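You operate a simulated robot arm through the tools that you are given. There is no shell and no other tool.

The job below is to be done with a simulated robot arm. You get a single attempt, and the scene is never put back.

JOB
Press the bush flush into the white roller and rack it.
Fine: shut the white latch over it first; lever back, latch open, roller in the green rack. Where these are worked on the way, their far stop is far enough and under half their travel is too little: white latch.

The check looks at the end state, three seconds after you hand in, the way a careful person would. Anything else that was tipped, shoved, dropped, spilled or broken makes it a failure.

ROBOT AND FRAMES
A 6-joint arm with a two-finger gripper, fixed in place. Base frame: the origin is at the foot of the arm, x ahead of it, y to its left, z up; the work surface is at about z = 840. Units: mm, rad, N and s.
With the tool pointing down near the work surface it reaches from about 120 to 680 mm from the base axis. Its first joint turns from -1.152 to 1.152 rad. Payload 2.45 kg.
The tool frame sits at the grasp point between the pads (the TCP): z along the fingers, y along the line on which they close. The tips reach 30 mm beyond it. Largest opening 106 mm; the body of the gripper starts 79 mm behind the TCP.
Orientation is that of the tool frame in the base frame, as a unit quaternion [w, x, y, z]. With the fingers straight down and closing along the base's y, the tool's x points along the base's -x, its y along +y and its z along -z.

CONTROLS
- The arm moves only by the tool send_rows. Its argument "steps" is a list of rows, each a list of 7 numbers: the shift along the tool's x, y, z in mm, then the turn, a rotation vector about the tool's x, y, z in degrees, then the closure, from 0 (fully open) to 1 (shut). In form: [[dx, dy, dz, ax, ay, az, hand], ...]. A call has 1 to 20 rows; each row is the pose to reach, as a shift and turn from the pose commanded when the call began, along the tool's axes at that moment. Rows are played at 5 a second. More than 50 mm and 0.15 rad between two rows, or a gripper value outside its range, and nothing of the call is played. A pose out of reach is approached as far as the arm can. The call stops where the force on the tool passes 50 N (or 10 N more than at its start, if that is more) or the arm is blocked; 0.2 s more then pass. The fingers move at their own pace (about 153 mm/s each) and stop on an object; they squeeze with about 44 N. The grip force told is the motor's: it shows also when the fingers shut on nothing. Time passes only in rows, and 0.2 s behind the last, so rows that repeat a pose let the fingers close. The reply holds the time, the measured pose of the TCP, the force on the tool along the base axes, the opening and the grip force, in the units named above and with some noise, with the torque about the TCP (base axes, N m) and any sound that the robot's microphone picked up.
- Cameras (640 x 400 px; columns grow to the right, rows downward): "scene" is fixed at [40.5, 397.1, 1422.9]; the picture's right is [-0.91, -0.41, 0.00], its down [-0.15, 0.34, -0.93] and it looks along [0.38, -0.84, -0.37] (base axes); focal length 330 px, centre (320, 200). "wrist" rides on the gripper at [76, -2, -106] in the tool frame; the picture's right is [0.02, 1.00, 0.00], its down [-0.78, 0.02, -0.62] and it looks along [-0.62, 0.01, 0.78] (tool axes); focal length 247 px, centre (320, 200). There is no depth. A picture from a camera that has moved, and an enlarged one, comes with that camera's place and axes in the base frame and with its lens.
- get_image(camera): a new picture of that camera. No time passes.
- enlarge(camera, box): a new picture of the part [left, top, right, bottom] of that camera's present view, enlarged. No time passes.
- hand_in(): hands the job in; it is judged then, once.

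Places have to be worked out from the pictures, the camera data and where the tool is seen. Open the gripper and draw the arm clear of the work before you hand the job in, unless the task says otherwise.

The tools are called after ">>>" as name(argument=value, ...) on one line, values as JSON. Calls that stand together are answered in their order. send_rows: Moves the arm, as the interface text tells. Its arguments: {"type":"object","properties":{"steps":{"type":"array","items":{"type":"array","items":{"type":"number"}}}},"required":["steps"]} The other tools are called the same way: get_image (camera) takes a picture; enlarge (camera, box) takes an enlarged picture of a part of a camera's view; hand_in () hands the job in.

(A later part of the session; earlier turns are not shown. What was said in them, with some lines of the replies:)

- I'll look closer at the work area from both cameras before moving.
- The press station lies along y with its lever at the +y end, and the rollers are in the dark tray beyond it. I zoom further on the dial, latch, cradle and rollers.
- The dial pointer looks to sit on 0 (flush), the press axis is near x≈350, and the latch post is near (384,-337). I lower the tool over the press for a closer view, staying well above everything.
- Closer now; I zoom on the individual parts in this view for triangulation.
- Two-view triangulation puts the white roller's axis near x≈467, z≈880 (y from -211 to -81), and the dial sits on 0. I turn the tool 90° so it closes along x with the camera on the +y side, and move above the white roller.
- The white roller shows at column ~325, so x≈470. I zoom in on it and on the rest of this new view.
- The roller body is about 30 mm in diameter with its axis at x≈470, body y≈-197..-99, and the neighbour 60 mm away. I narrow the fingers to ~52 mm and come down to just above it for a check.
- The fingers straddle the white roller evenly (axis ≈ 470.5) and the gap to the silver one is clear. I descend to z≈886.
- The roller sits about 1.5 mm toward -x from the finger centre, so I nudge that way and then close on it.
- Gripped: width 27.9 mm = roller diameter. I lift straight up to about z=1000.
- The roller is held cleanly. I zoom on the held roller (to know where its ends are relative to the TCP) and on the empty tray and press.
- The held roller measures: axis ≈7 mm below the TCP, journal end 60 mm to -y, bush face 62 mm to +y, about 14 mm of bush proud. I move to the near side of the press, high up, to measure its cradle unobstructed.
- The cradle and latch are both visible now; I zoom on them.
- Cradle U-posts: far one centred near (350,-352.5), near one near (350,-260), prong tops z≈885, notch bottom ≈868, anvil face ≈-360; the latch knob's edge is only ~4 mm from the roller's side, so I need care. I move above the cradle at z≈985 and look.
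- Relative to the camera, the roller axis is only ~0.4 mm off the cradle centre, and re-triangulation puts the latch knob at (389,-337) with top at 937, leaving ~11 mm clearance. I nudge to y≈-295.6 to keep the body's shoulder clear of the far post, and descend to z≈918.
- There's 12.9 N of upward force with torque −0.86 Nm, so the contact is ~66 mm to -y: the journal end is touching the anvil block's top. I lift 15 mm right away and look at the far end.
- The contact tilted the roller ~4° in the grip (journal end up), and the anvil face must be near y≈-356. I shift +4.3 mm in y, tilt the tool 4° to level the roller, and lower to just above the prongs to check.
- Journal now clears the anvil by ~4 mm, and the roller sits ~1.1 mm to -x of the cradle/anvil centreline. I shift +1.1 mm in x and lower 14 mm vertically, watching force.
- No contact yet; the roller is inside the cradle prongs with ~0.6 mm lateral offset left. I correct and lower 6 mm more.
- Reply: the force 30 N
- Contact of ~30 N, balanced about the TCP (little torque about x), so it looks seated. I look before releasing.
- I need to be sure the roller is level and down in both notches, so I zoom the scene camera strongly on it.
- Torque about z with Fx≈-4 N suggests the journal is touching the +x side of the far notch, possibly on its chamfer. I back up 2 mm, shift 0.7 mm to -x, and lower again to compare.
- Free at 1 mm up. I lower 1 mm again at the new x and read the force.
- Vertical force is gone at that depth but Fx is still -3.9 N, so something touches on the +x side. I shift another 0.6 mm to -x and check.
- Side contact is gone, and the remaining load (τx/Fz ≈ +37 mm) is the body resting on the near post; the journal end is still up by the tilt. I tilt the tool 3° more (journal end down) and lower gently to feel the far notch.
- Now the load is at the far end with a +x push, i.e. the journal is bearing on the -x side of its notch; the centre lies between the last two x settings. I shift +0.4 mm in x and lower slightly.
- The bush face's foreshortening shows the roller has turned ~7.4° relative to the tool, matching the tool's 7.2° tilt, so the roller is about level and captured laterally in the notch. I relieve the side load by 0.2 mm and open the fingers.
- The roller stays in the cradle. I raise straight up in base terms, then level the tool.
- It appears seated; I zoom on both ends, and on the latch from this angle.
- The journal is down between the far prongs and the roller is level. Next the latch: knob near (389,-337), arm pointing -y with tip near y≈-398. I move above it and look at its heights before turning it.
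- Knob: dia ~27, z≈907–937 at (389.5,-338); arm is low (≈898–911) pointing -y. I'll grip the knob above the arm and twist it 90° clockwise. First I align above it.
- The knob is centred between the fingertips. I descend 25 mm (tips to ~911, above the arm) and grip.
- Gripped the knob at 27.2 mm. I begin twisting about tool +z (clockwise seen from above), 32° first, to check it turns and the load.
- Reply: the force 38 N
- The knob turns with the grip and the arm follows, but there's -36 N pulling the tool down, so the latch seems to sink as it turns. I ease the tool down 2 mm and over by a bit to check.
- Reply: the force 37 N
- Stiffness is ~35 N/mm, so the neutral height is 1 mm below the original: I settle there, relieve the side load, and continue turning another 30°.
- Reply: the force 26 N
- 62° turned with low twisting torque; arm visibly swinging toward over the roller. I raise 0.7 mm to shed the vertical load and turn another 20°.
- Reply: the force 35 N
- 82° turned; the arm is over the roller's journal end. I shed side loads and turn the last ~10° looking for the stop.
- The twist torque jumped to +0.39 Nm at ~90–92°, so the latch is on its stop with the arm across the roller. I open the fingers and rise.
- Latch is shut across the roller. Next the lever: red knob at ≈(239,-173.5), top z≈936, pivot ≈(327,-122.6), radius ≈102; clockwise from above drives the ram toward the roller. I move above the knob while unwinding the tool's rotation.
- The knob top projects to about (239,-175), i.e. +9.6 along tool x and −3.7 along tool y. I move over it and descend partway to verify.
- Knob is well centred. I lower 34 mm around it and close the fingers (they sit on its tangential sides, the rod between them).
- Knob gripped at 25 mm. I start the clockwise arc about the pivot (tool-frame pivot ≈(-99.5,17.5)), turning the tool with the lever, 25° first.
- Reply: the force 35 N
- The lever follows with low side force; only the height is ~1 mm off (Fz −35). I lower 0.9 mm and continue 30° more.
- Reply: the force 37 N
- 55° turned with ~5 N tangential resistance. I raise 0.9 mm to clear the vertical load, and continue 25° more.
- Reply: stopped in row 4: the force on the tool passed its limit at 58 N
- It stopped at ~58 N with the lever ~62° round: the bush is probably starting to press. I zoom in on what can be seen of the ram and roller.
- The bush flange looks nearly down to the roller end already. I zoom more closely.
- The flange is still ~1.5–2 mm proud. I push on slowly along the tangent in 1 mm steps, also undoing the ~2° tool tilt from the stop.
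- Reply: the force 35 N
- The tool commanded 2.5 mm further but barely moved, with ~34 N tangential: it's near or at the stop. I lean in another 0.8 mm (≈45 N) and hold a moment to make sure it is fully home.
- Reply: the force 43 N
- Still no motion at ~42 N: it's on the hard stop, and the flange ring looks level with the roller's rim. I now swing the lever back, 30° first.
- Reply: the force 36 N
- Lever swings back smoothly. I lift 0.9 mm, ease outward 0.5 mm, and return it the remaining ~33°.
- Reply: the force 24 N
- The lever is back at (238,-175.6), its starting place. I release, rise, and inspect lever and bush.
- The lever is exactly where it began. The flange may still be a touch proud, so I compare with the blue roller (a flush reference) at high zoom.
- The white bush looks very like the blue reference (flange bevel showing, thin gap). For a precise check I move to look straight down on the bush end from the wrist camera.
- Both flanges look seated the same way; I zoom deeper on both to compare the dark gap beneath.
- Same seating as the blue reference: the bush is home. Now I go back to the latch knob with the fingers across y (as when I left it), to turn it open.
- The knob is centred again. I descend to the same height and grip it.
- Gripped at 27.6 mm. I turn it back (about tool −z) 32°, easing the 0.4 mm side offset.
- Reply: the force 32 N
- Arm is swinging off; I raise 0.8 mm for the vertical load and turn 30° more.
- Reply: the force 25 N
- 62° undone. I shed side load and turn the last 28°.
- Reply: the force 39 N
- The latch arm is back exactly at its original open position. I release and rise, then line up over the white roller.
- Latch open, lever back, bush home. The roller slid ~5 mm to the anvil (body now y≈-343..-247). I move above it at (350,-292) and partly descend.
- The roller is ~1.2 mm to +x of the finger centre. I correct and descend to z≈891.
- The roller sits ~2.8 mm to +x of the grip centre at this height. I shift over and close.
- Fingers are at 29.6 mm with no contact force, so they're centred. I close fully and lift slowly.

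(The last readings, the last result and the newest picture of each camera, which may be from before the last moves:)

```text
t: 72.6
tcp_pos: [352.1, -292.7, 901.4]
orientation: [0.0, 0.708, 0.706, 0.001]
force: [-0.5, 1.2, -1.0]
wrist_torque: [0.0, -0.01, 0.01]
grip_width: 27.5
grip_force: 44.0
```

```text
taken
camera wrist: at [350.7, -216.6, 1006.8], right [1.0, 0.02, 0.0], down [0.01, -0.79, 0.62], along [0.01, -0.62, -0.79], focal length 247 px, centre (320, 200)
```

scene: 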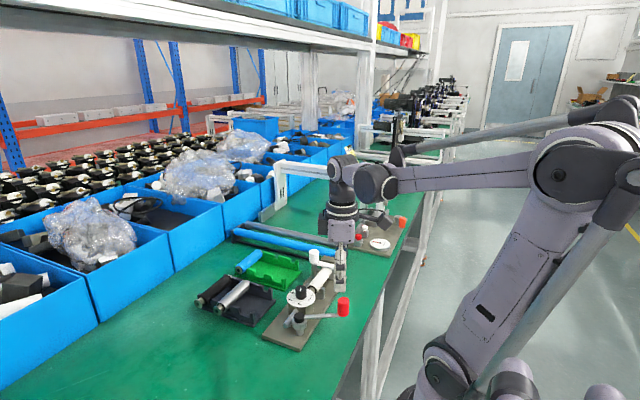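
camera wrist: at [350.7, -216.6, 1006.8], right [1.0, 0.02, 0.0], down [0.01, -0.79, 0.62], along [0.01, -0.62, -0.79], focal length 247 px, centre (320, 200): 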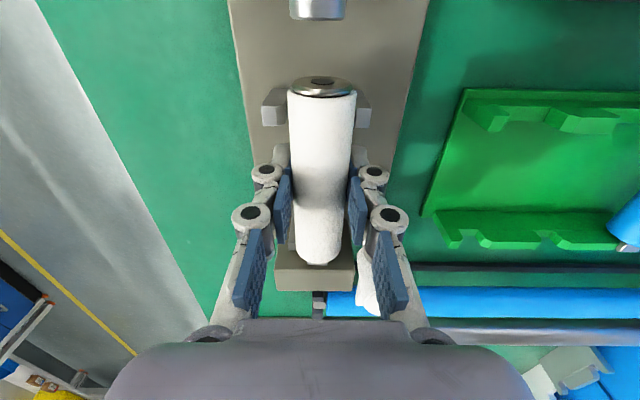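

Roller lifts free with no side load. I raise it to z≈1000.

>>> send_rows(steps=[[0, 0, -20, 0, 0, 0, 1], [0, 0, -50, 0, 0, 0, 1], [0, 0, -100, 0, 0, 0, 1], [0, 0, -100, 0, 0, 0, 1]])

>>> enlarge(camera="wrist", box=[270, 60, 390, 135])

>>> enlarge(camera="wrist", box=[270, 195, 390, 270])

>>> get_image(camera="wrist")

>>> enlarge(camera="wrist", box=[390, 50, 640, 200])

```text
t: 73.6
tcp_pos: [351.9, -297.0, 998.3]
orientation: [-0.001, 0.708, 0.706, 0.002]
force: [0.2, -0.3, -0.8]
wrist_torque: [0.0, 0.01, 0.0]
grip_width: 27.3
grip_force: 44.0
```

```text
5.33 times, centred on (330, 98) of wrist
camera zoom: at [350.5, -220.3, 1104.7], right [1.0, 0.02, 0.0], down [0.01, -0.79, 0.62], along [0.01, -0.62, -0.79], focal length 1317 px, centre (267, 747)
```

zoom: 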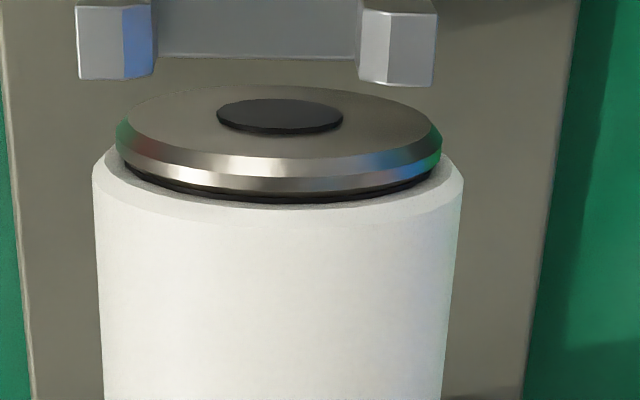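

```text
5.33 times, centred on (330, 232) of wrist
camera zoom: at [350.5, -220.3, 1104.7], right [1.0, 0.02, 0.0], down [0.01, -0.79, 0.62], along [0.01, -0.62, -0.79], focal length 1317 px, centre (267, 27)
```

zoom: 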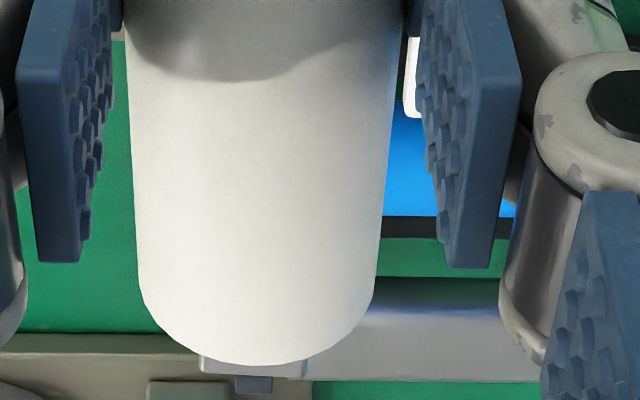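

```text
taken
camera wrist: at [350.5, -220.3, 1104.7], right [1.0, 0.02, 0.0], down [0.01, -0.79, 0.62], along [0.01, -0.62, -0.79], focal length 247 px, centre (320, 200)
```

wrist: 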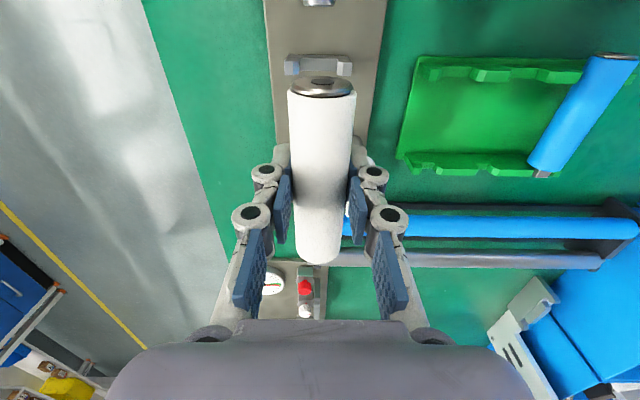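

```text
2.56 times, centred on (515, 125) of wrist
camera zoom: at [350.5, -220.3, 1104.7], right [1.0, 0.02, 0.0], down [0.01, -0.79, 0.62], along [0.01, -0.62, -0.79], focal length 632 px, centre (-179, 392)
```

zoom: 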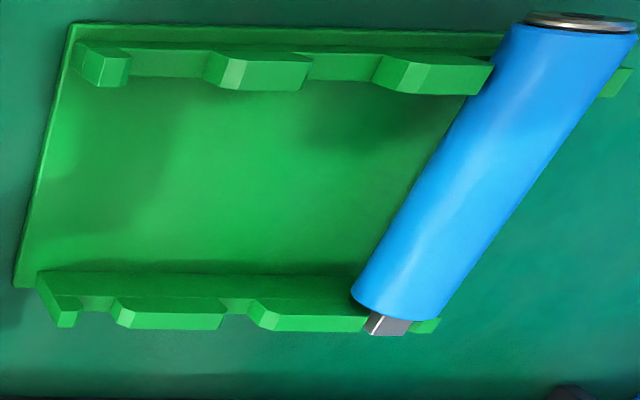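

The held roller: axis ~3 mm below TCP, flange face at TCP+51 in y. Blue's flange is at y≈-247, so matching it needs ~2 mm more to -y; the free slot at the press side is at x≈469. I move above it.

>>> send_rows(steps=[[0, 30, 0, 0, 0, 0, 1], [-1, 60, 0, 0, 0, 0, 1], [-1.5, 90, 0, 0, 0, 0, 1], [-2, 117.5, 0, 0, 0, 0, 1], [-2, 117.5, 0, 0, 0, 0, 1]])

>>> get_image(camera="wrist")

>>> enlarge(camera="wrist", box=[270, 50, 480, 200])

>>> enlarge(camera="scene", box=[220, 220, 320, 300])

```text
t: 74.8
tcp_pos: [469.1, -296.7, 1002.0]
orientation: [-0.001, 0.709, 0.706, 0.002]
force: [-0.3, -0.6, -1.0]
wrist_torque: [-0.02, 0.01, 0.02]
grip_width: 27.6
grip_force: 44.2
```

```text
taken
camera wrist: at [468.6, -219.7, 1108.4], right [1.0, 0.02, 0.0], down [0.01, -0.79, 0.62], along [0.01, -0.62, -0.79], focal length 247 px, centre (320, 200)
```

wrist: 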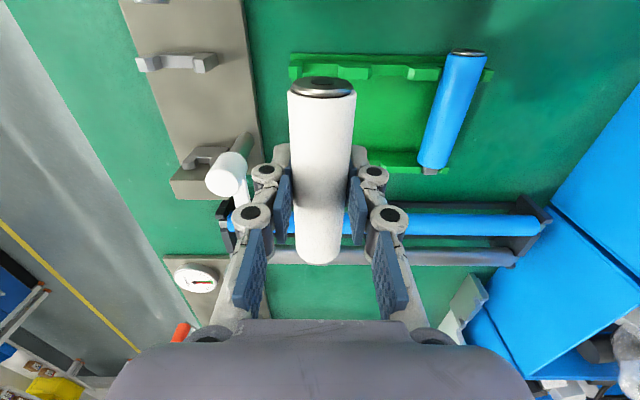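

```text
2.67 times, centred on (375, 125) of wrist
camera zoom: at [468.6, -219.7, 1108.4], right [1.0, 0.02, 0.0], down [0.01, -0.79, 0.62], along [0.01, -0.62, -0.79], focal length 659 px, centre (173, 400)
```

zoom: 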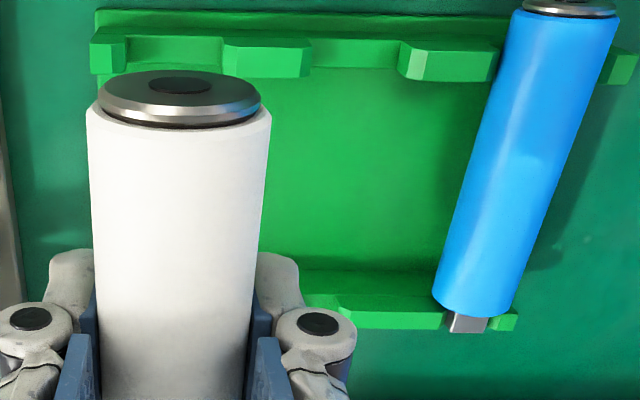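

```text
5.00 times, centred on (270, 260) of scene
camera zoom: at [40.5, 397.1, 1422.9], right [-0.91, -0.41, 0.0], down [-0.15, 0.34, -0.93], along [0.38, -0.84, -0.37], focal length 1651 px, centre (570, -100)
```

zoom: 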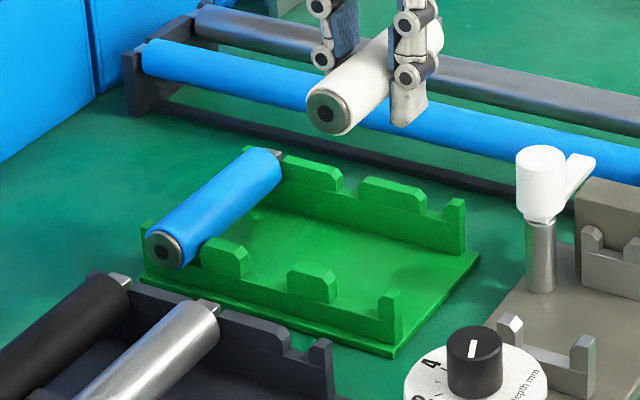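

Slot A centre is x≈469.7; the roller is ~0.4 mm to +x and ~2.5 mm short of blue's y. I correct and descend to z≈925 to compare the ends at closer heights.

>>> send_rows(steps=[[-2.5, -0.4, 20, 0, 0, 0, 1], [-2.5, -0.4, 45, 0, 0, 0, 1], [-2.5, -0.4, 65, 0, 0, 0, 1], [-2.5, -0.4, 76, 0, 0, 0, 1], [-2.5, -0.4, 76, 0, 0, 0, 1]])

>>> get_image(camera="wrist")

>>> enlarge(camera="wrist", box=[260, 50, 500, 150])

>>> enlarge(camera="wrist", box=[270, 190, 470, 290])

```text
t: 76.0
tcp_pos: [470.1, -297.6, 925.0]
orientation: [-0.001, 0.707, 0.707, 0.001]
force: [0.0, -0.5, -2.0]
wrist_torque: [0.01, -0.01, 0.0]
grip_width: 27.8
grip_force: 43.8
```

```text
taken
camera wrist: at [468.3, -221.6, 1031.4], right [1.0, 0.02, 0.0], down [0.01, -0.79, 0.62], along [0.01, -0.62, -0.79], focal length 247 px, centre (320, 200)
```

wrist: 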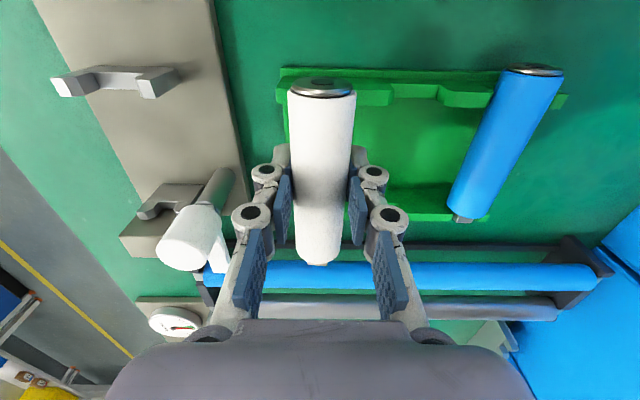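

```text
2.67 times, centred on (380, 100) of wrist
camera zoom: at [468.3, -221.6, 1031.4], right [1.0, 0.02, 0.0], down [0.01, -0.79, 0.62], along [0.01, -0.62, -0.79], focal length 659 px, centre (160, 467)
```

zoom: 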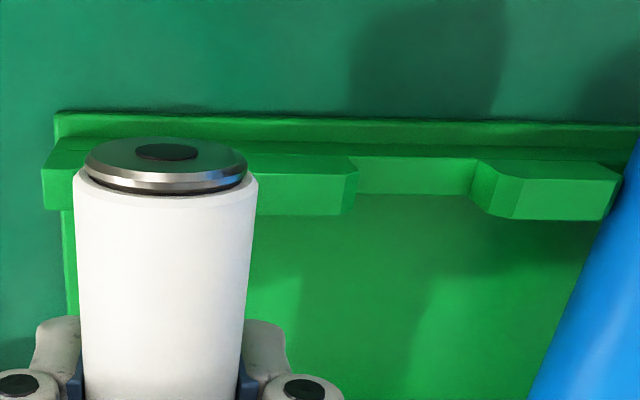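

```text
3.20 times, centred on (370, 240) of wrist
camera zoom: at [468.3, -221.6, 1031.4], right [1.0, 0.02, 0.0], down [0.01, -0.79, 0.62], along [0.01, -0.62, -0.79], focal length 790 px, centre (160, 72)
```

zoom: 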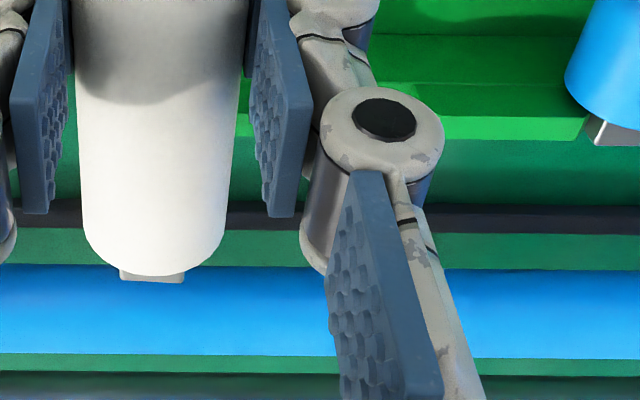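

White flange is still ~2 mm to +y of blue's. I check blue's flange at high zoom before the final y correction.

>>> enlarge(camera="wrist", box=[490, 50, 580, 100])

>>> enlarge(camera="wrist", box=[430, 190, 510, 240])

>>> enlarge(camera="scene", box=[225, 235, 305, 295])

```text
7.11 times, centred on (535, 75) of wrist
camera zoom: at [468.3, -221.6, 1031.4], right [1.0, 0.02, 0.0], down [0.01, -0.79, 0.62], along [0.01, -0.62, -0.79], focal length 1756 px, centre (-1209, 1089)
```

zoom: 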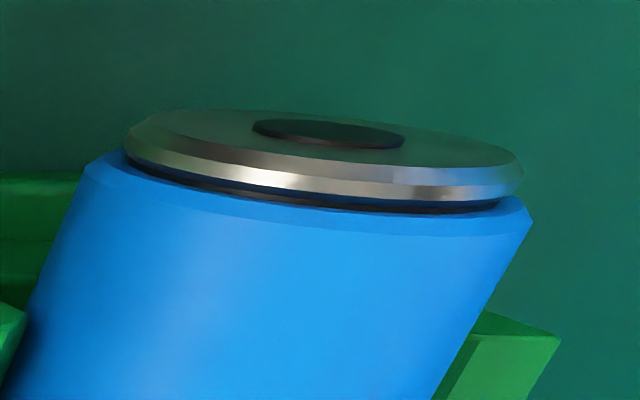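

```text
8.00 times, centred on (470, 215) of wrist
camera zoom: at [468.3, -221.6, 1031.4], right [1.0, 0.02, 0.0], down [0.01, -0.79, 0.62], along [0.01, -0.62, -0.79], focal length 1976 px, centre (-880, 80)
```

zoom: 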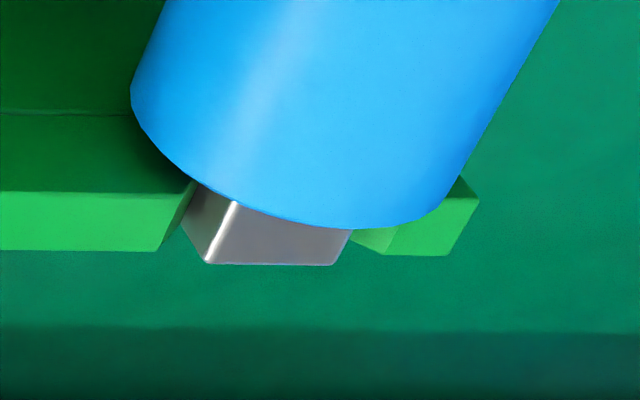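

```text
6.67 times, centred on (265, 265) of scene
camera zoom: at [40.5, 397.1, 1422.9], right [-0.91, -0.41, 0.0], down [-0.15, 0.34, -0.93], along [0.38, -0.84, -0.37], focal length 2201 px, centre (687, -233)
```

zoom: 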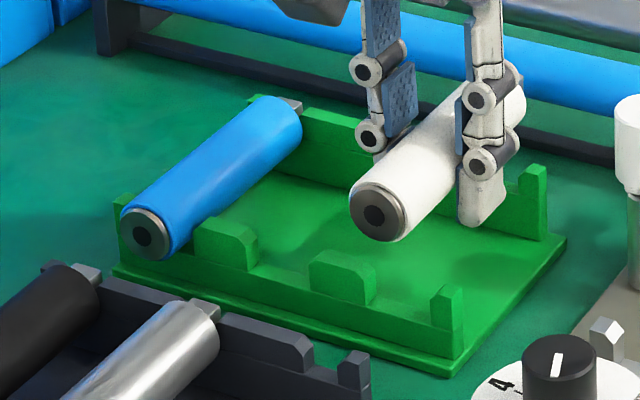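

Blue's flange is at y≈-246.0 and white's at ≈-246.5: aligned. I lower to z≈898 with fingers holding, then check.

>>> send_rows(steps=[[0, -0.2, 10, 0, 0, 0, 1], [0, -0.2, 20, 0, 0, 0, 1], [0, -0.2, 27, 0, 0, 0, 1], [0, -0.2, 27, 0, 0, 0, 1]])

>>> get_image(camera="wrist")

>>> enlarge(camera="wrist", box=[250, 60, 410, 160])

>>> enlarge(camera="wrist", box=[260, 190, 390, 280])

```text
t: 77.0
tcp_pos: [468.5, -297.8, 897.6]
orientation: [-0.001, 0.708, 0.707, 0.002]
force: [-0.2, 0.0, -1.6]
wrist_torque: [-0.05, -0.02, 0.0]
grip_width: 27.7
grip_force: 43.8
```

```text
taken
camera wrist: at [467.6, -221.7, 1005.0], right [1.0, 0.02, 0.0], down [0.01, -0.79, 0.62], along [0.01, -0.62, -0.79], focal length 247 px, centre (320, 200)
```

wrist: 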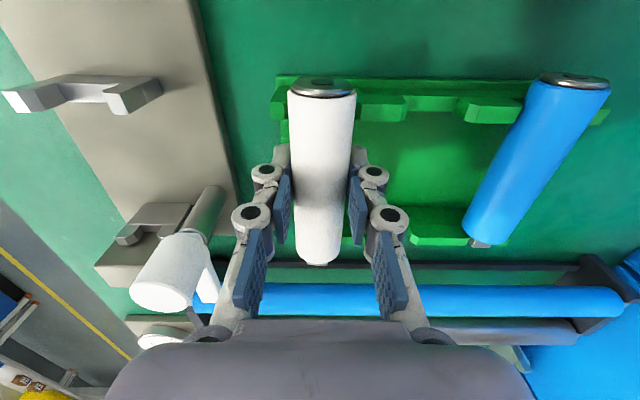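

```text
4.00 times, centred on (330, 110) of wrist
camera zoom: at [467.6, -221.7, 1005.0], right [1.0, 0.02, 0.0], down [0.01, -0.79, 0.62], along [0.01, -0.62, -0.79], focal length 988 px, centre (280, 560)
```

zoom: 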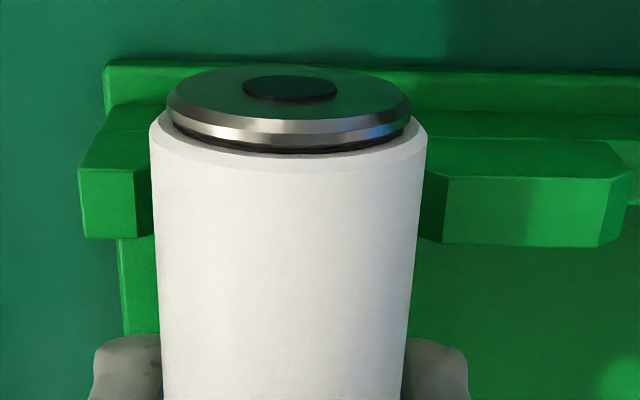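

```text
4.44 times, centred on (325, 235) of wrist
camera zoom: at [467.6, -221.7, 1005.0], right [1.0, 0.02, 0.0], down [0.01, -0.79, 0.62], along [0.01, -0.62, -0.79], focal length 1098 px, centre (298, 44)
```

zoom: 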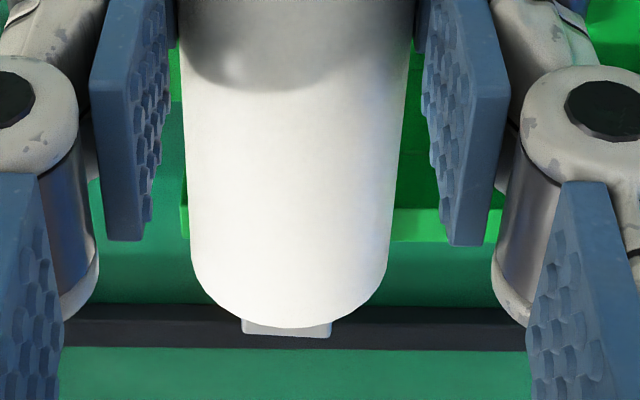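

Roller is ~0.4 mm to −x of the slot centre; no contact yet. I shift +0.4 and lower 9 mm.

>>> send_rows(steps=[[0, 0.4, 4, 0, 0, 0, 1], [0, 0.4, 7, 0, 0, 0, 1], [0, 0.4, 9, 0, 0, 0, 1], [0, 0.4, 9, 0, 0, 0, 1]])

>>> enlarge(camera="wrist", box=[260, 190, 390, 280])

>>> enlarge(camera="wrist", box=[250, 60, 410, 160])

```text
t: 78.0
tcp_pos: [469.7, -296.5, 888.2]
orientation: [-0.001, 0.707, 0.707, 0.001]
force: [0.0, 0.2, -1.0]
wrist_torque: [0.01, 0.03, 0.02]
grip_width: 27.7
grip_force: 43.9
```

```text
4.44 times, centred on (325, 235) of wrist
camera zoom: at [468.4, -220.6, 995.4], right [1.0, 0.02, 0.0], down [0.01, -0.79, 0.62], along [0.01, -0.62, -0.79], focal length 1098 px, centre (298, 44)
```

zoom: 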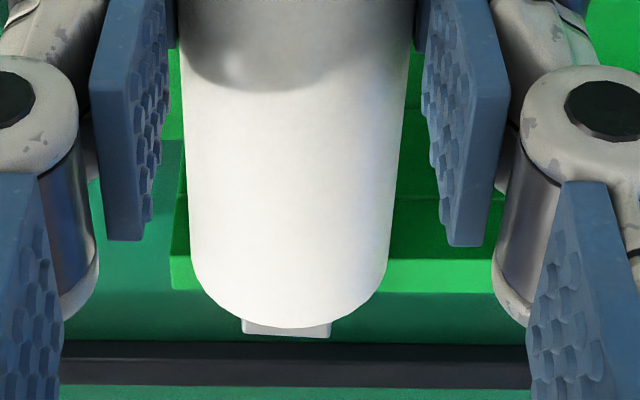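

```text
4.00 times, centred on (330, 110) of wrist
camera zoom: at [468.4, -220.6, 995.4], right [1.0, 0.02, 0.0], down [0.01, -0.79, 0.62], along [0.01, -0.62, -0.79], focal length 988 px, centre (280, 560)
```

zoom: 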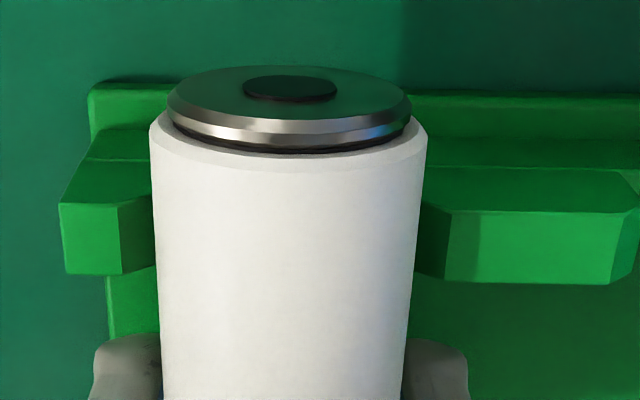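

Aligned in x; the journal end is ~1 mm short of blue's, fine—I shift −0.8 in y and lower 4 mm, feeling for contact.

>>> send_rows(steps=[[-0.8, 0, 1, 0, 0, 0, 1], [-0.8, 0, 2.5, 0, 0, 0, 1], [-0.8, 0, 4, 0, 0, 0, 1], [-0.8, 0, 4, 0, 0, 0, 1]])

```text
t: 79.0
tcp_pos: [469.4, -298.9, 883.5]
orientation: [-0.001, 0.707, 0.707, 0.001]
force: [-0.4, -0.3, -2.0]
wrist_torque: [0.0, -0.03, -0.01]
grip_width: 27.5
grip_force: 44.0
```

No contact yet at z≈884. I lower 2 mm more.

>>> send_rows(steps=[[0, 0, 1, 0, 0, 0, 1], [0, 0, 2, 0, 0, 0, 1], [0, 0, 2, 0, 0, 0, 1]])

>>> enlarge(camera="wrist", box=[260, 190, 390, 280])

>>> enlarge(camera="scene", box=[225, 240, 305, 300])

```text
t: 79.8
tcp_pos: [468.6, -296.9, 882.3]
orientation: [-0.001, 0.708, 0.706, 0.002]
force: [0.0, -0.1, -1.0]
wrist_torque: [-0.02, -0.04, 0.02]
grip_width: 27.6
grip_force: 44.3
```

```text
4.44 times, centred on (325, 235) of wrist
camera zoom: at [467.9, -221.0, 989.0], right [1.0, 0.02, 0.0], down [0.01, -0.79, 0.62], along [0.01, -0.62, -0.79], focal length 1098 px, centre (298, 44)
```

zoom: 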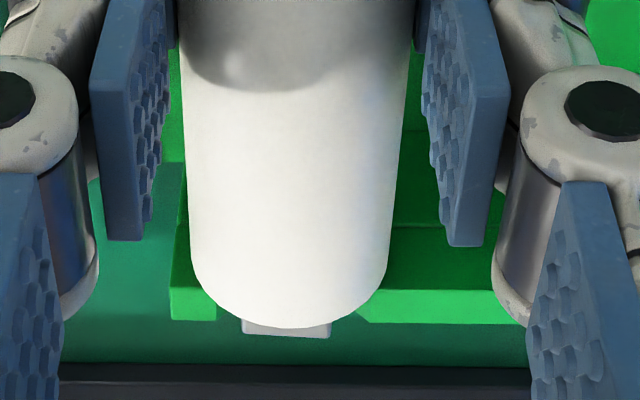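

```text
6.67 times, centred on (265, 270) of scene
camera zoom: at [40.5, 397.1, 1422.9], right [-0.91, -0.41, 0.0], down [-0.15, 0.34, -0.93], along [0.38, -0.84, -0.37], focal length 2201 px, centre (687, -267)
```

zoom: 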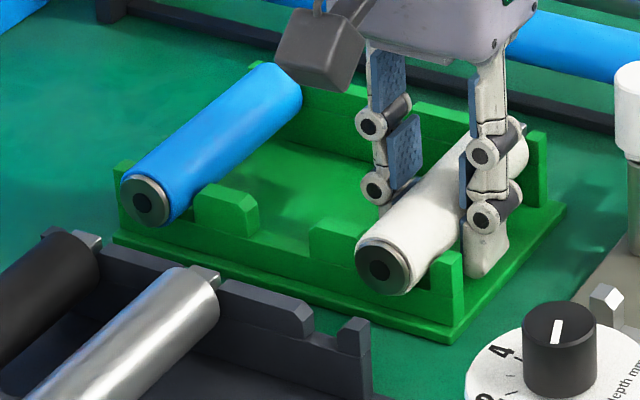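

No contact yet. The far notch centre is ~1.4 mm to +x of the journal while the near end is centred, so I yaw the roller 0.8° and shift +0.6 mm, staying at this height.

>>> send_rows(steps=[[0, 0.3, 0, 0, 0, -0.4, 1], [0, 0.6, 0, 0, 0, -0.8, 1], [0, 0.6, 0, 0, 0, -0.8, 1]])

>>> enlarge(camera="wrist", box=[260, 190, 390, 280])

>>> enlarge(camera="wrist", box=[250, 60, 410, 160])

```text
t: 80.6
tcp_pos: [469.7, -297.7, 881.9]
orientation: [-0.001, 0.703, 0.711, 0.001]
force: [-2.8, 0.9, -2.6]
wrist_torque: [0.02, 0.07, -0.2]
grip_width: 27.5
grip_force: 44.0
```

```text
4.44 times, centred on (325, 235) of wrist
camera zoom: at [467.2, -221.4, 989.0], right [1.0, 0.03, 0.0], down [0.03, -0.79, 0.62], along [0.02, -0.62, -0.79], focal length 1098 px, centre (298, 44)
```

zoom: 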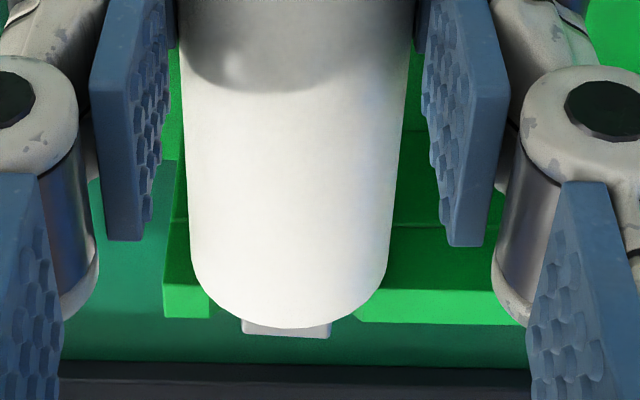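

```text
4.00 times, centred on (330, 110) of wrist
camera zoom: at [467.2, -221.4, 989.0], right [1.0, 0.03, 0.0], down [0.03, -0.79, 0.62], along [0.02, -0.62, -0.79], focal length 988 px, centre (280, 560)
```

zoom: 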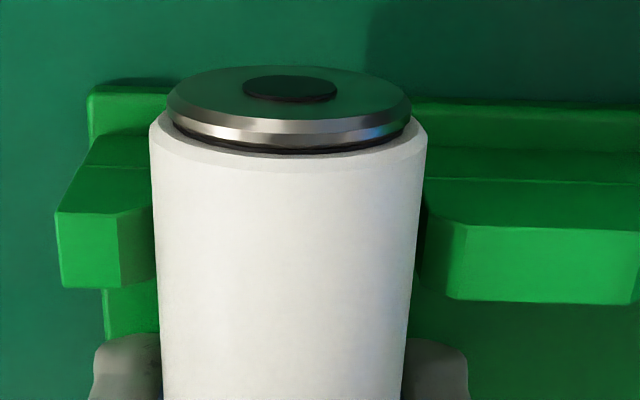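

The journal is now centred in its notch (light touch on the +x side). I give back 0.5° of yaw with +0.2 mm shift and lower 2 mm.

>>> send_rows(steps=[[0, 0.2, 0, 0, 0, 0.5, 1], [0, 0.2, 1, 0, 0, 0.5, 1], [0, 0.2, 2, 0, 0, 0.5, 1], [0, 0.2, 2, 0, 0, 0.5, 1]])

```text
t: 81.6
tcp_pos: [471.3, -298.8, 881.7]
orientation: [-0.002, 0.706, 0.708, 0.0]
force: [-10.0, 1.9, 9.9]
wrist_torque: [-0.25, 0.2, -0.58]
grip_width: 27.7
grip_force: 43.9
```

Side load −10 N at the far end: the journal needs to go −x. I shift −0.5 mm.

>>> send_rows(steps=[[0, -0.3, 0, 0, 0, 0, 1], [0, -0.6, 0, 0, 0, 0, 1], [0, -0.6, 0, 0, 0, 0, 1]])

>>> enlarge(camera="wrist", box=[260, 190, 390, 280])

>>> enlarge(camera="wrist", box=[250, 60, 410, 160])

```text
t: 82.4
tcp_pos: [471.5, -297.8, 881.4]
orientation: [-0.001, 0.706, 0.708, 0.002]
force: [-5.0, -3.7, 18.7]
wrist_torque: [-0.09, 0.08, -0.54]
grip_width: 28.2
grip_force: 44.1
```

```text
4.44 times, centred on (325, 235) of wrist
camera zoom: at [468.2, -222.2, 988.0], right [1.0, 0.02, 0.0], down [0.02, -0.78, 0.62], along [0.02, -0.62, -0.78], focal length 1098 px, centre (298, 44)
```

zoom: 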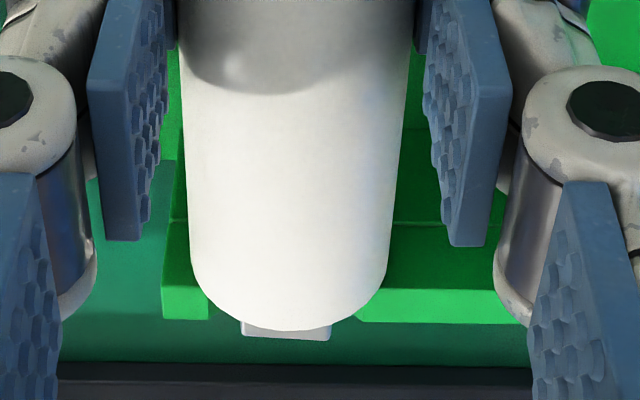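

```text
4.00 times, centred on (330, 110) of wrist
camera zoom: at [468.2, -222.2, 988.0], right [1.0, 0.02, 0.0], down [0.02, -0.78, 0.62], along [0.02, -0.62, -0.78], focal length 988 px, centre (280, 560)
```

zoom: 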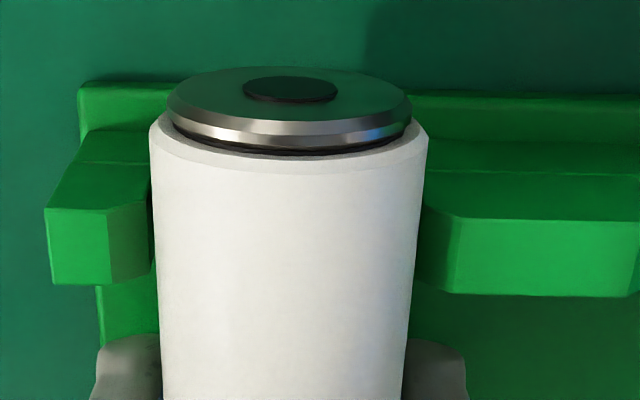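

Load is now balanced across both ends (Fz 19 N, ~0 torque about x) at axis z≈878.5, same as blue: seated. I release.

>>> send_rows(steps=[[0, 0, -0.5, 0, 0, 0.4, 1], [0, 0, -0.5, 0, 0, 0.4, 0.71], [0, 0, -0.5, 0, 0, 0.4, 0.65], [0, 0, -0.5, 0, 0, 0.4, 0.52], [0, 0, -0.5, 0, 0, 0.4, 0.52]])

>>> get_image(camera="wrist")

>>> enlarge(camera="scene", box=[225, 240, 305, 300])

```text
t: 83.6
tcp_pos: [470.7, -298.7, 881.8]
orientation: [-0.001, 0.709, 0.706, 0.001]
force: [-0.2, -0.9, -0.3]
wrist_torque: [-0.03, 0.01, -0.01]
grip_width: 50.8
grip_force: 0.1
```

```text
taken
camera wrist: at [469.0, -222.3, 988.1], right [1.0, 0.02, 0.0], down [0.01, -0.79, 0.62], along [0.01, -0.62, -0.79], focal length 247 px, centre (320, 200)
```

wrist: 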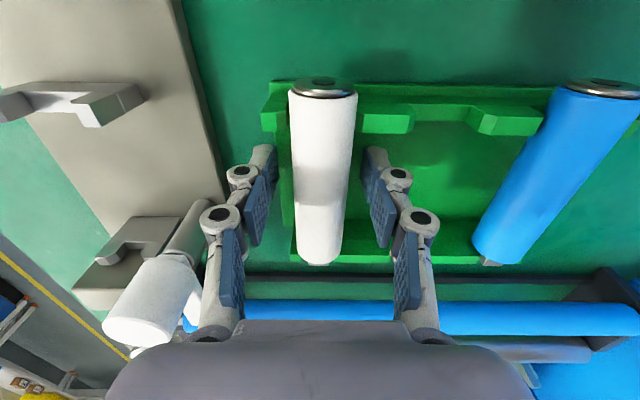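

```text
6.67 times, centred on (265, 270) of scene
camera zoom: at [40.5, 397.1, 1422.9], right [-0.91, -0.41, 0.0], down [-0.15, 0.34, -0.93], along [0.38, -0.84, -0.37], focal length 2201 px, centre (687, -267)
```

zoom: 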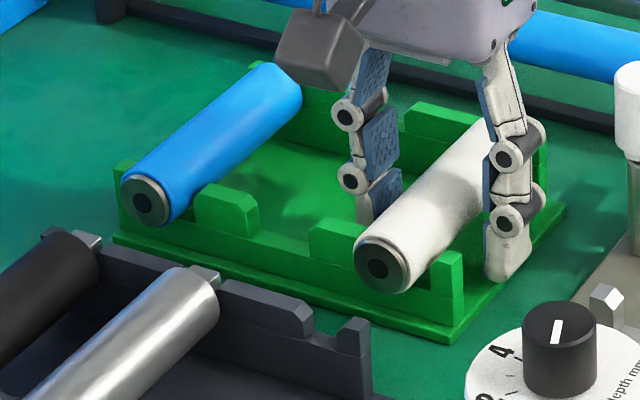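

The white roller rests in the rack beside the blue one. I rise straight up and inspect.

>>> send_rows(steps=[[0, 0, -10, 0, 0, 0, 0.52], [0, 0, -30, 0, 0, 0, 0.52], [0, 0, -60, 0, 0, 0, 0.52], [0, 0, -100, 0, 0, 0, 0.52], [0, 0, -140, 0, 0, 0, 0.52], [0, 0, -140, 0, 0, 0, 0.52]])

>>> get_image(camera="wrist")

>>> enlarge(camera="wrist", box=[270, 50, 470, 200])

>>> enlarge(camera="scene", box=[220, 235, 310, 305])

>>> enlarge(camera="wrist", box=[285, 130, 365, 190])

```text
t: 85.0
tcp_pos: [469.8, -300.0, 1022.1]
orientation: [-0.001, 0.708, 0.706, 0.002]
force: [0.6, -0.5, -0.5]
wrist_torque: [0.02, 0.02, -0.01]
grip_width: 51.0
grip_force: 0.0
```

```text
taken
camera wrist: at [467.1, -223.5, 1128.1], right [1.0, 0.02, 0.0], down [0.01, -0.79, 0.62], along [0.01, -0.62, -0.79], focal length 247 px, centre (320, 200)
```

wrist: 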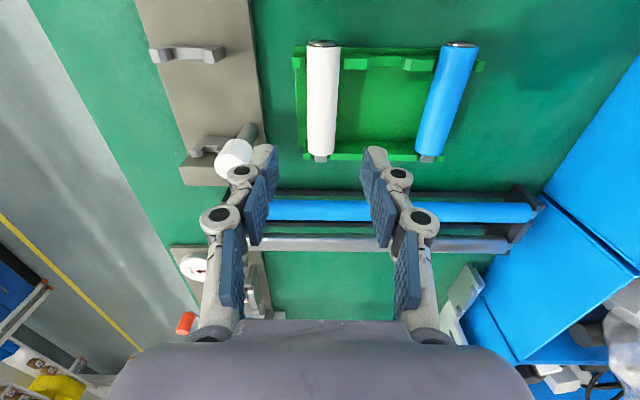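

```text
2.67 times, centred on (370, 125) of wrist
camera zoom: at [467.1, -223.5, 1128.1], right [1.0, 0.02, 0.0], down [0.01, -0.79, 0.62], along [0.01, -0.62, -0.79], focal length 659 px, centre (187, 400)
```

zoom: 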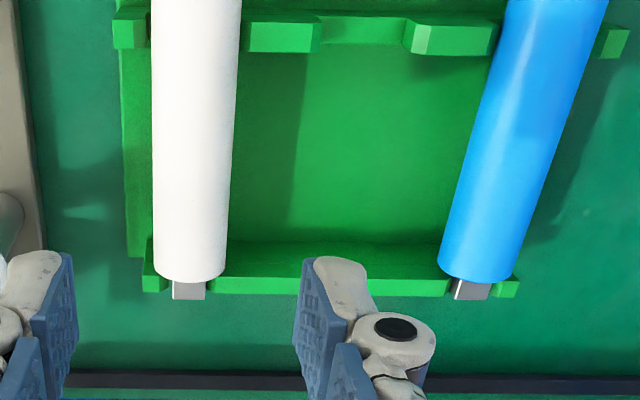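

```text
5.71 times, centred on (265, 270) of scene
camera zoom: at [40.5, 397.1, 1422.9], right [-0.91, -0.41, 0.0], down [-0.15, 0.34, -0.93], along [0.38, -0.84, -0.37], focal length 1887 px, centre (634, -200)
```

zoom: 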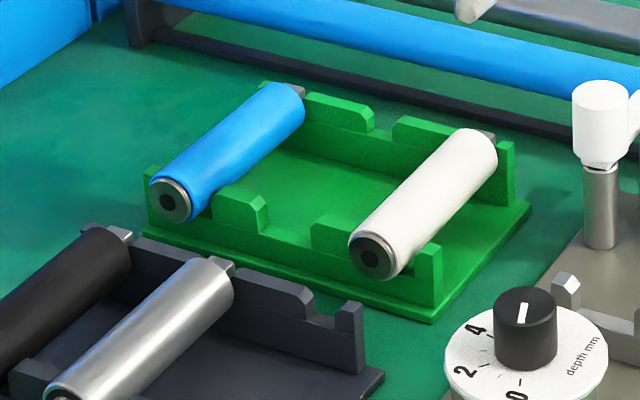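

```text
6.67 times, centred on (325, 160) of wrist
camera zoom: at [467.1, -223.5, 1128.1], right [1.0, 0.02, 0.0], down [0.01, -0.79, 0.62], along [0.01, -0.62, -0.79], focal length 1646 px, centre (287, 467)
```

zoom: 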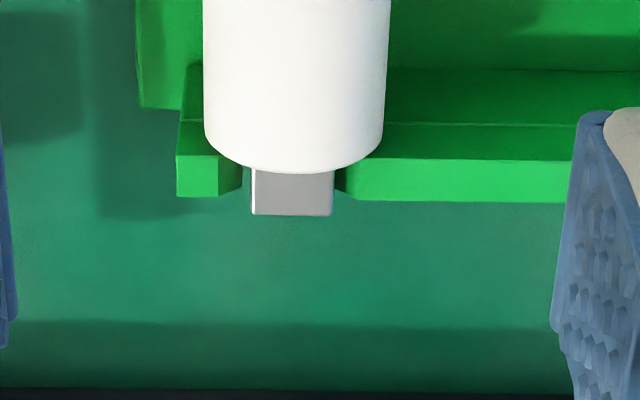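

Both rollers appear at the same height and depth; I zoom once more on the white roller's two seats from the scene camera.

>>> enlarge(camera="scene", box=[275, 268, 305, 296])

>>> enlarge(camera="scene", box=[290, 250, 322, 280])

>>> enlarge(camera="scene", box=[250, 230, 370, 350])

```text
14.29 times, centred on (290, 282) of scene
camera zoom: at [40.5, 397.1, 1422.9], right [-0.91, -0.41, 0.0], down [-0.15, 0.34, -0.93], along [0.38, -0.84, -0.37], focal length 4717 px, centre (749, -971)
```

zoom: 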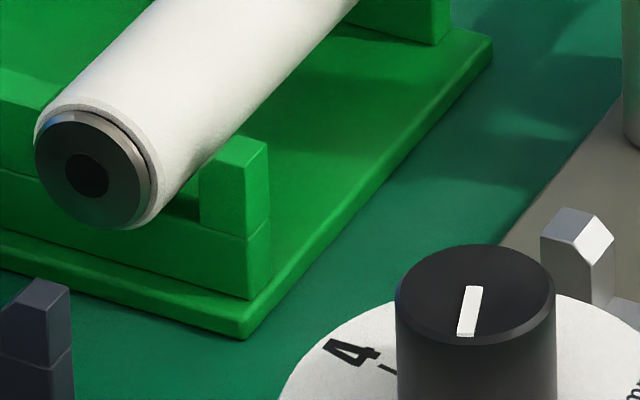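

```text
13.33 times, centred on (306, 265) of scene
camera zoom: at [40.5, 397.1, 1422.9], right [-0.91, -0.41, 0.0], down [-0.15, 0.34, -0.93], along [0.38, -0.84, -0.37], focal length 4402 px, centre (507, -667)
```

zoom: 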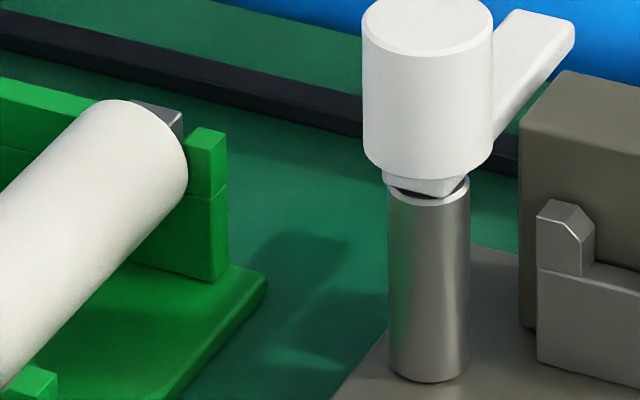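

```text
3.33 times, centred on (310, 290) of scene
camera zoom: at [40.5, 397.1, 1422.9], right [-0.91, -0.41, 0.0], down [-0.15, 0.34, -0.93], along [0.38, -0.84, -0.37], focal length 1101 px, centre (353, -100)
```

zoom: 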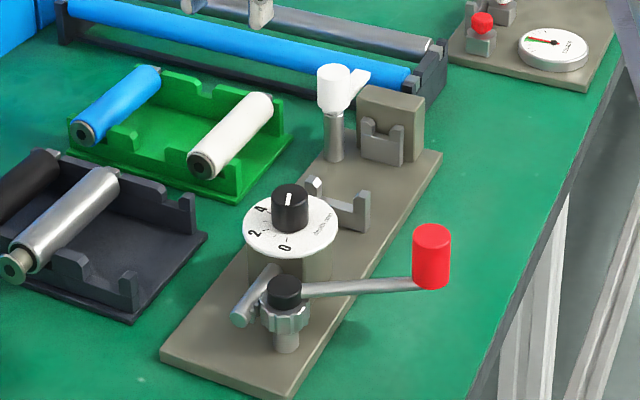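

Everything is in its end state: roller seated with bush home, latch open, lever back, dial untouched. I open the gripper and draw the arm up and clear.

>>> send_rows(steps=[[0, -10, -40, 0, 0, 0, 0.4], [0, -40, -80, 0, 0, 0, 0.2], [5, -80, -120, 0, 0, 0, 0], [10, -120, -160, 0, 0, 0, 0], [15, -155, -185, 0, 0, 0, 0], [20, -180, -190, 0, 0, 0, 0], [20, -180, -190, 0, 0, 0, 0]])

>>> get_image(camera="scene")

>>> enlarge(camera="scene", box=[180, 210, 420, 360])

```text
refused: row 3 steps farther than a row can; nothing moved
```

```text
taken
```

scene: 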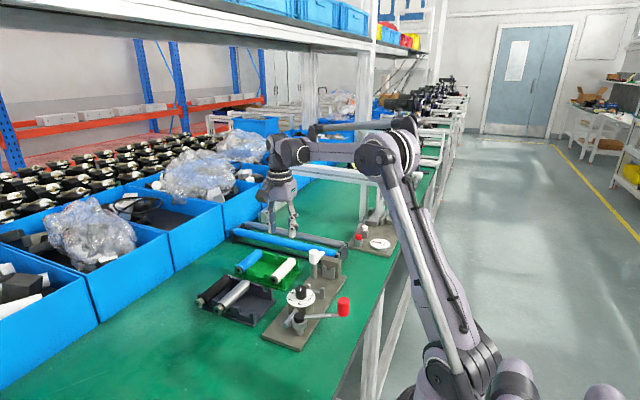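

```text
2.67 times, centred on (300, 285) of scene
camera zoom: at [40.5, 397.1, 1422.9], right [-0.91, -0.41, 0.0], down [-0.15, 0.34, -0.93], along [0.38, -0.84, -0.37], focal length 880 px, centre (373, -27)
```

zoom: 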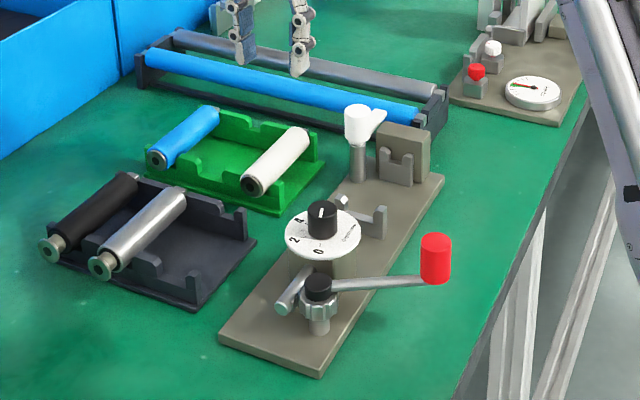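

The steps were too long and nothing moved; I resend with shorter ones.

>>> send_rows(steps=[[0, 0, -35, 0, 0, 0, 0.4], [0, -15, -65, 0, 0, 0, 0.2], [3, -40, -95, 0, 0, 0, 0], [6, -65, -125, 0, 0, 0, 0], [9, -90, -155, 0, 0, 0, 0], [12, -120, -175, 0, 0, 0, 0], [15, -150, -185, 0, 0, 0, 0], [18, -180, -190, 0, 0, 0, 0], [18, -180, -190, 0, 0, 0, 0]])

>>> get_image(camera="scene")

>>> get_image(camera="wrist")

```text
t: 87.0
tcp_pos: [290.2, -280.1, 1210.8]
orientation: [-0.001, 0.708, 0.706, 0.001]
force: [-0.7, 0.1, 0.4]
wrist_torque: [0.01, 0.0, 0.01]
grip_width: 105.9
grip_force: 0.1
```

```text
taken
```

scene: 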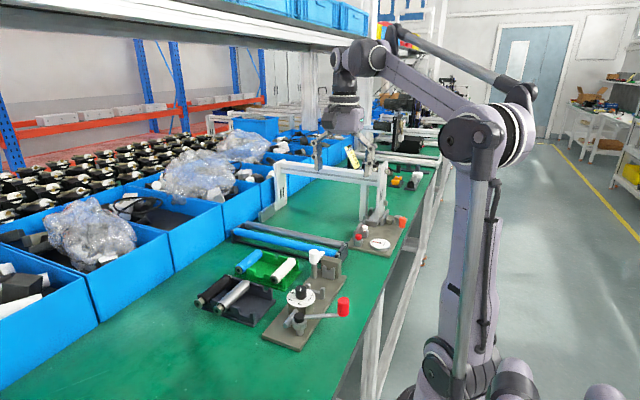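

```text
taken
camera wrist: at [288.2, -204.2, 1318.5], right [1.0, 0.02, 0.0], down [0.01, -0.79, 0.62], along [0.01, -0.62, -0.79], focal length 247 px, centre (320, 200)
```

wrist: 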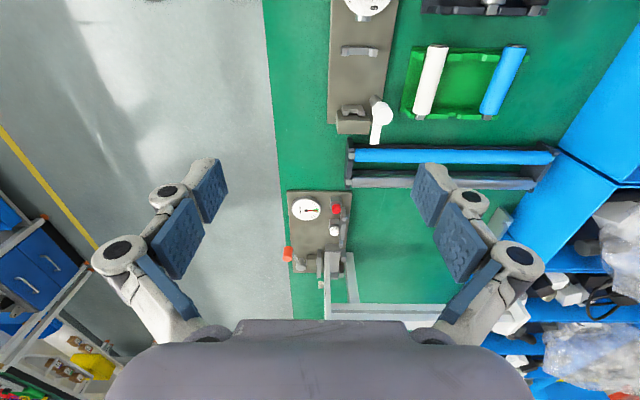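

The arm is clear with the gripper open. The white roller is racked next to the blue one, the latch is open, the lever is back and nothing else was disturbed, so I hand in.

>>> hand_in()

```text
The job is handed in.
```

The bush is pressed home in the white roller, and the roller is in the green rack beside the blue one. I've handed the job in; the check result isn't in yet.

- **Pressing:** I shut the white latch over the roller first, turning it about 90° to its stop. I then swung the lever until it would not move further under about 42 N. In close-up the bush flange looks seated the same way as on the blue roller.
- **Dial:** It was already reading 0, and I left it alone.
- **End state:** The lever is back where it started, the latch is open, the gripper is open, and the arm is drawn up clear.
- **Roller bump:** On the first try at placing the roller in the press, its end touched the top of the anvil block (about 13 N) and tipped about 4° in the grip. I lifted it, moved it over and levelled it before placing it. I saw no damage.
- **Rack:** The white roller sits within about 1–2 mm of the blue one in height and depth.
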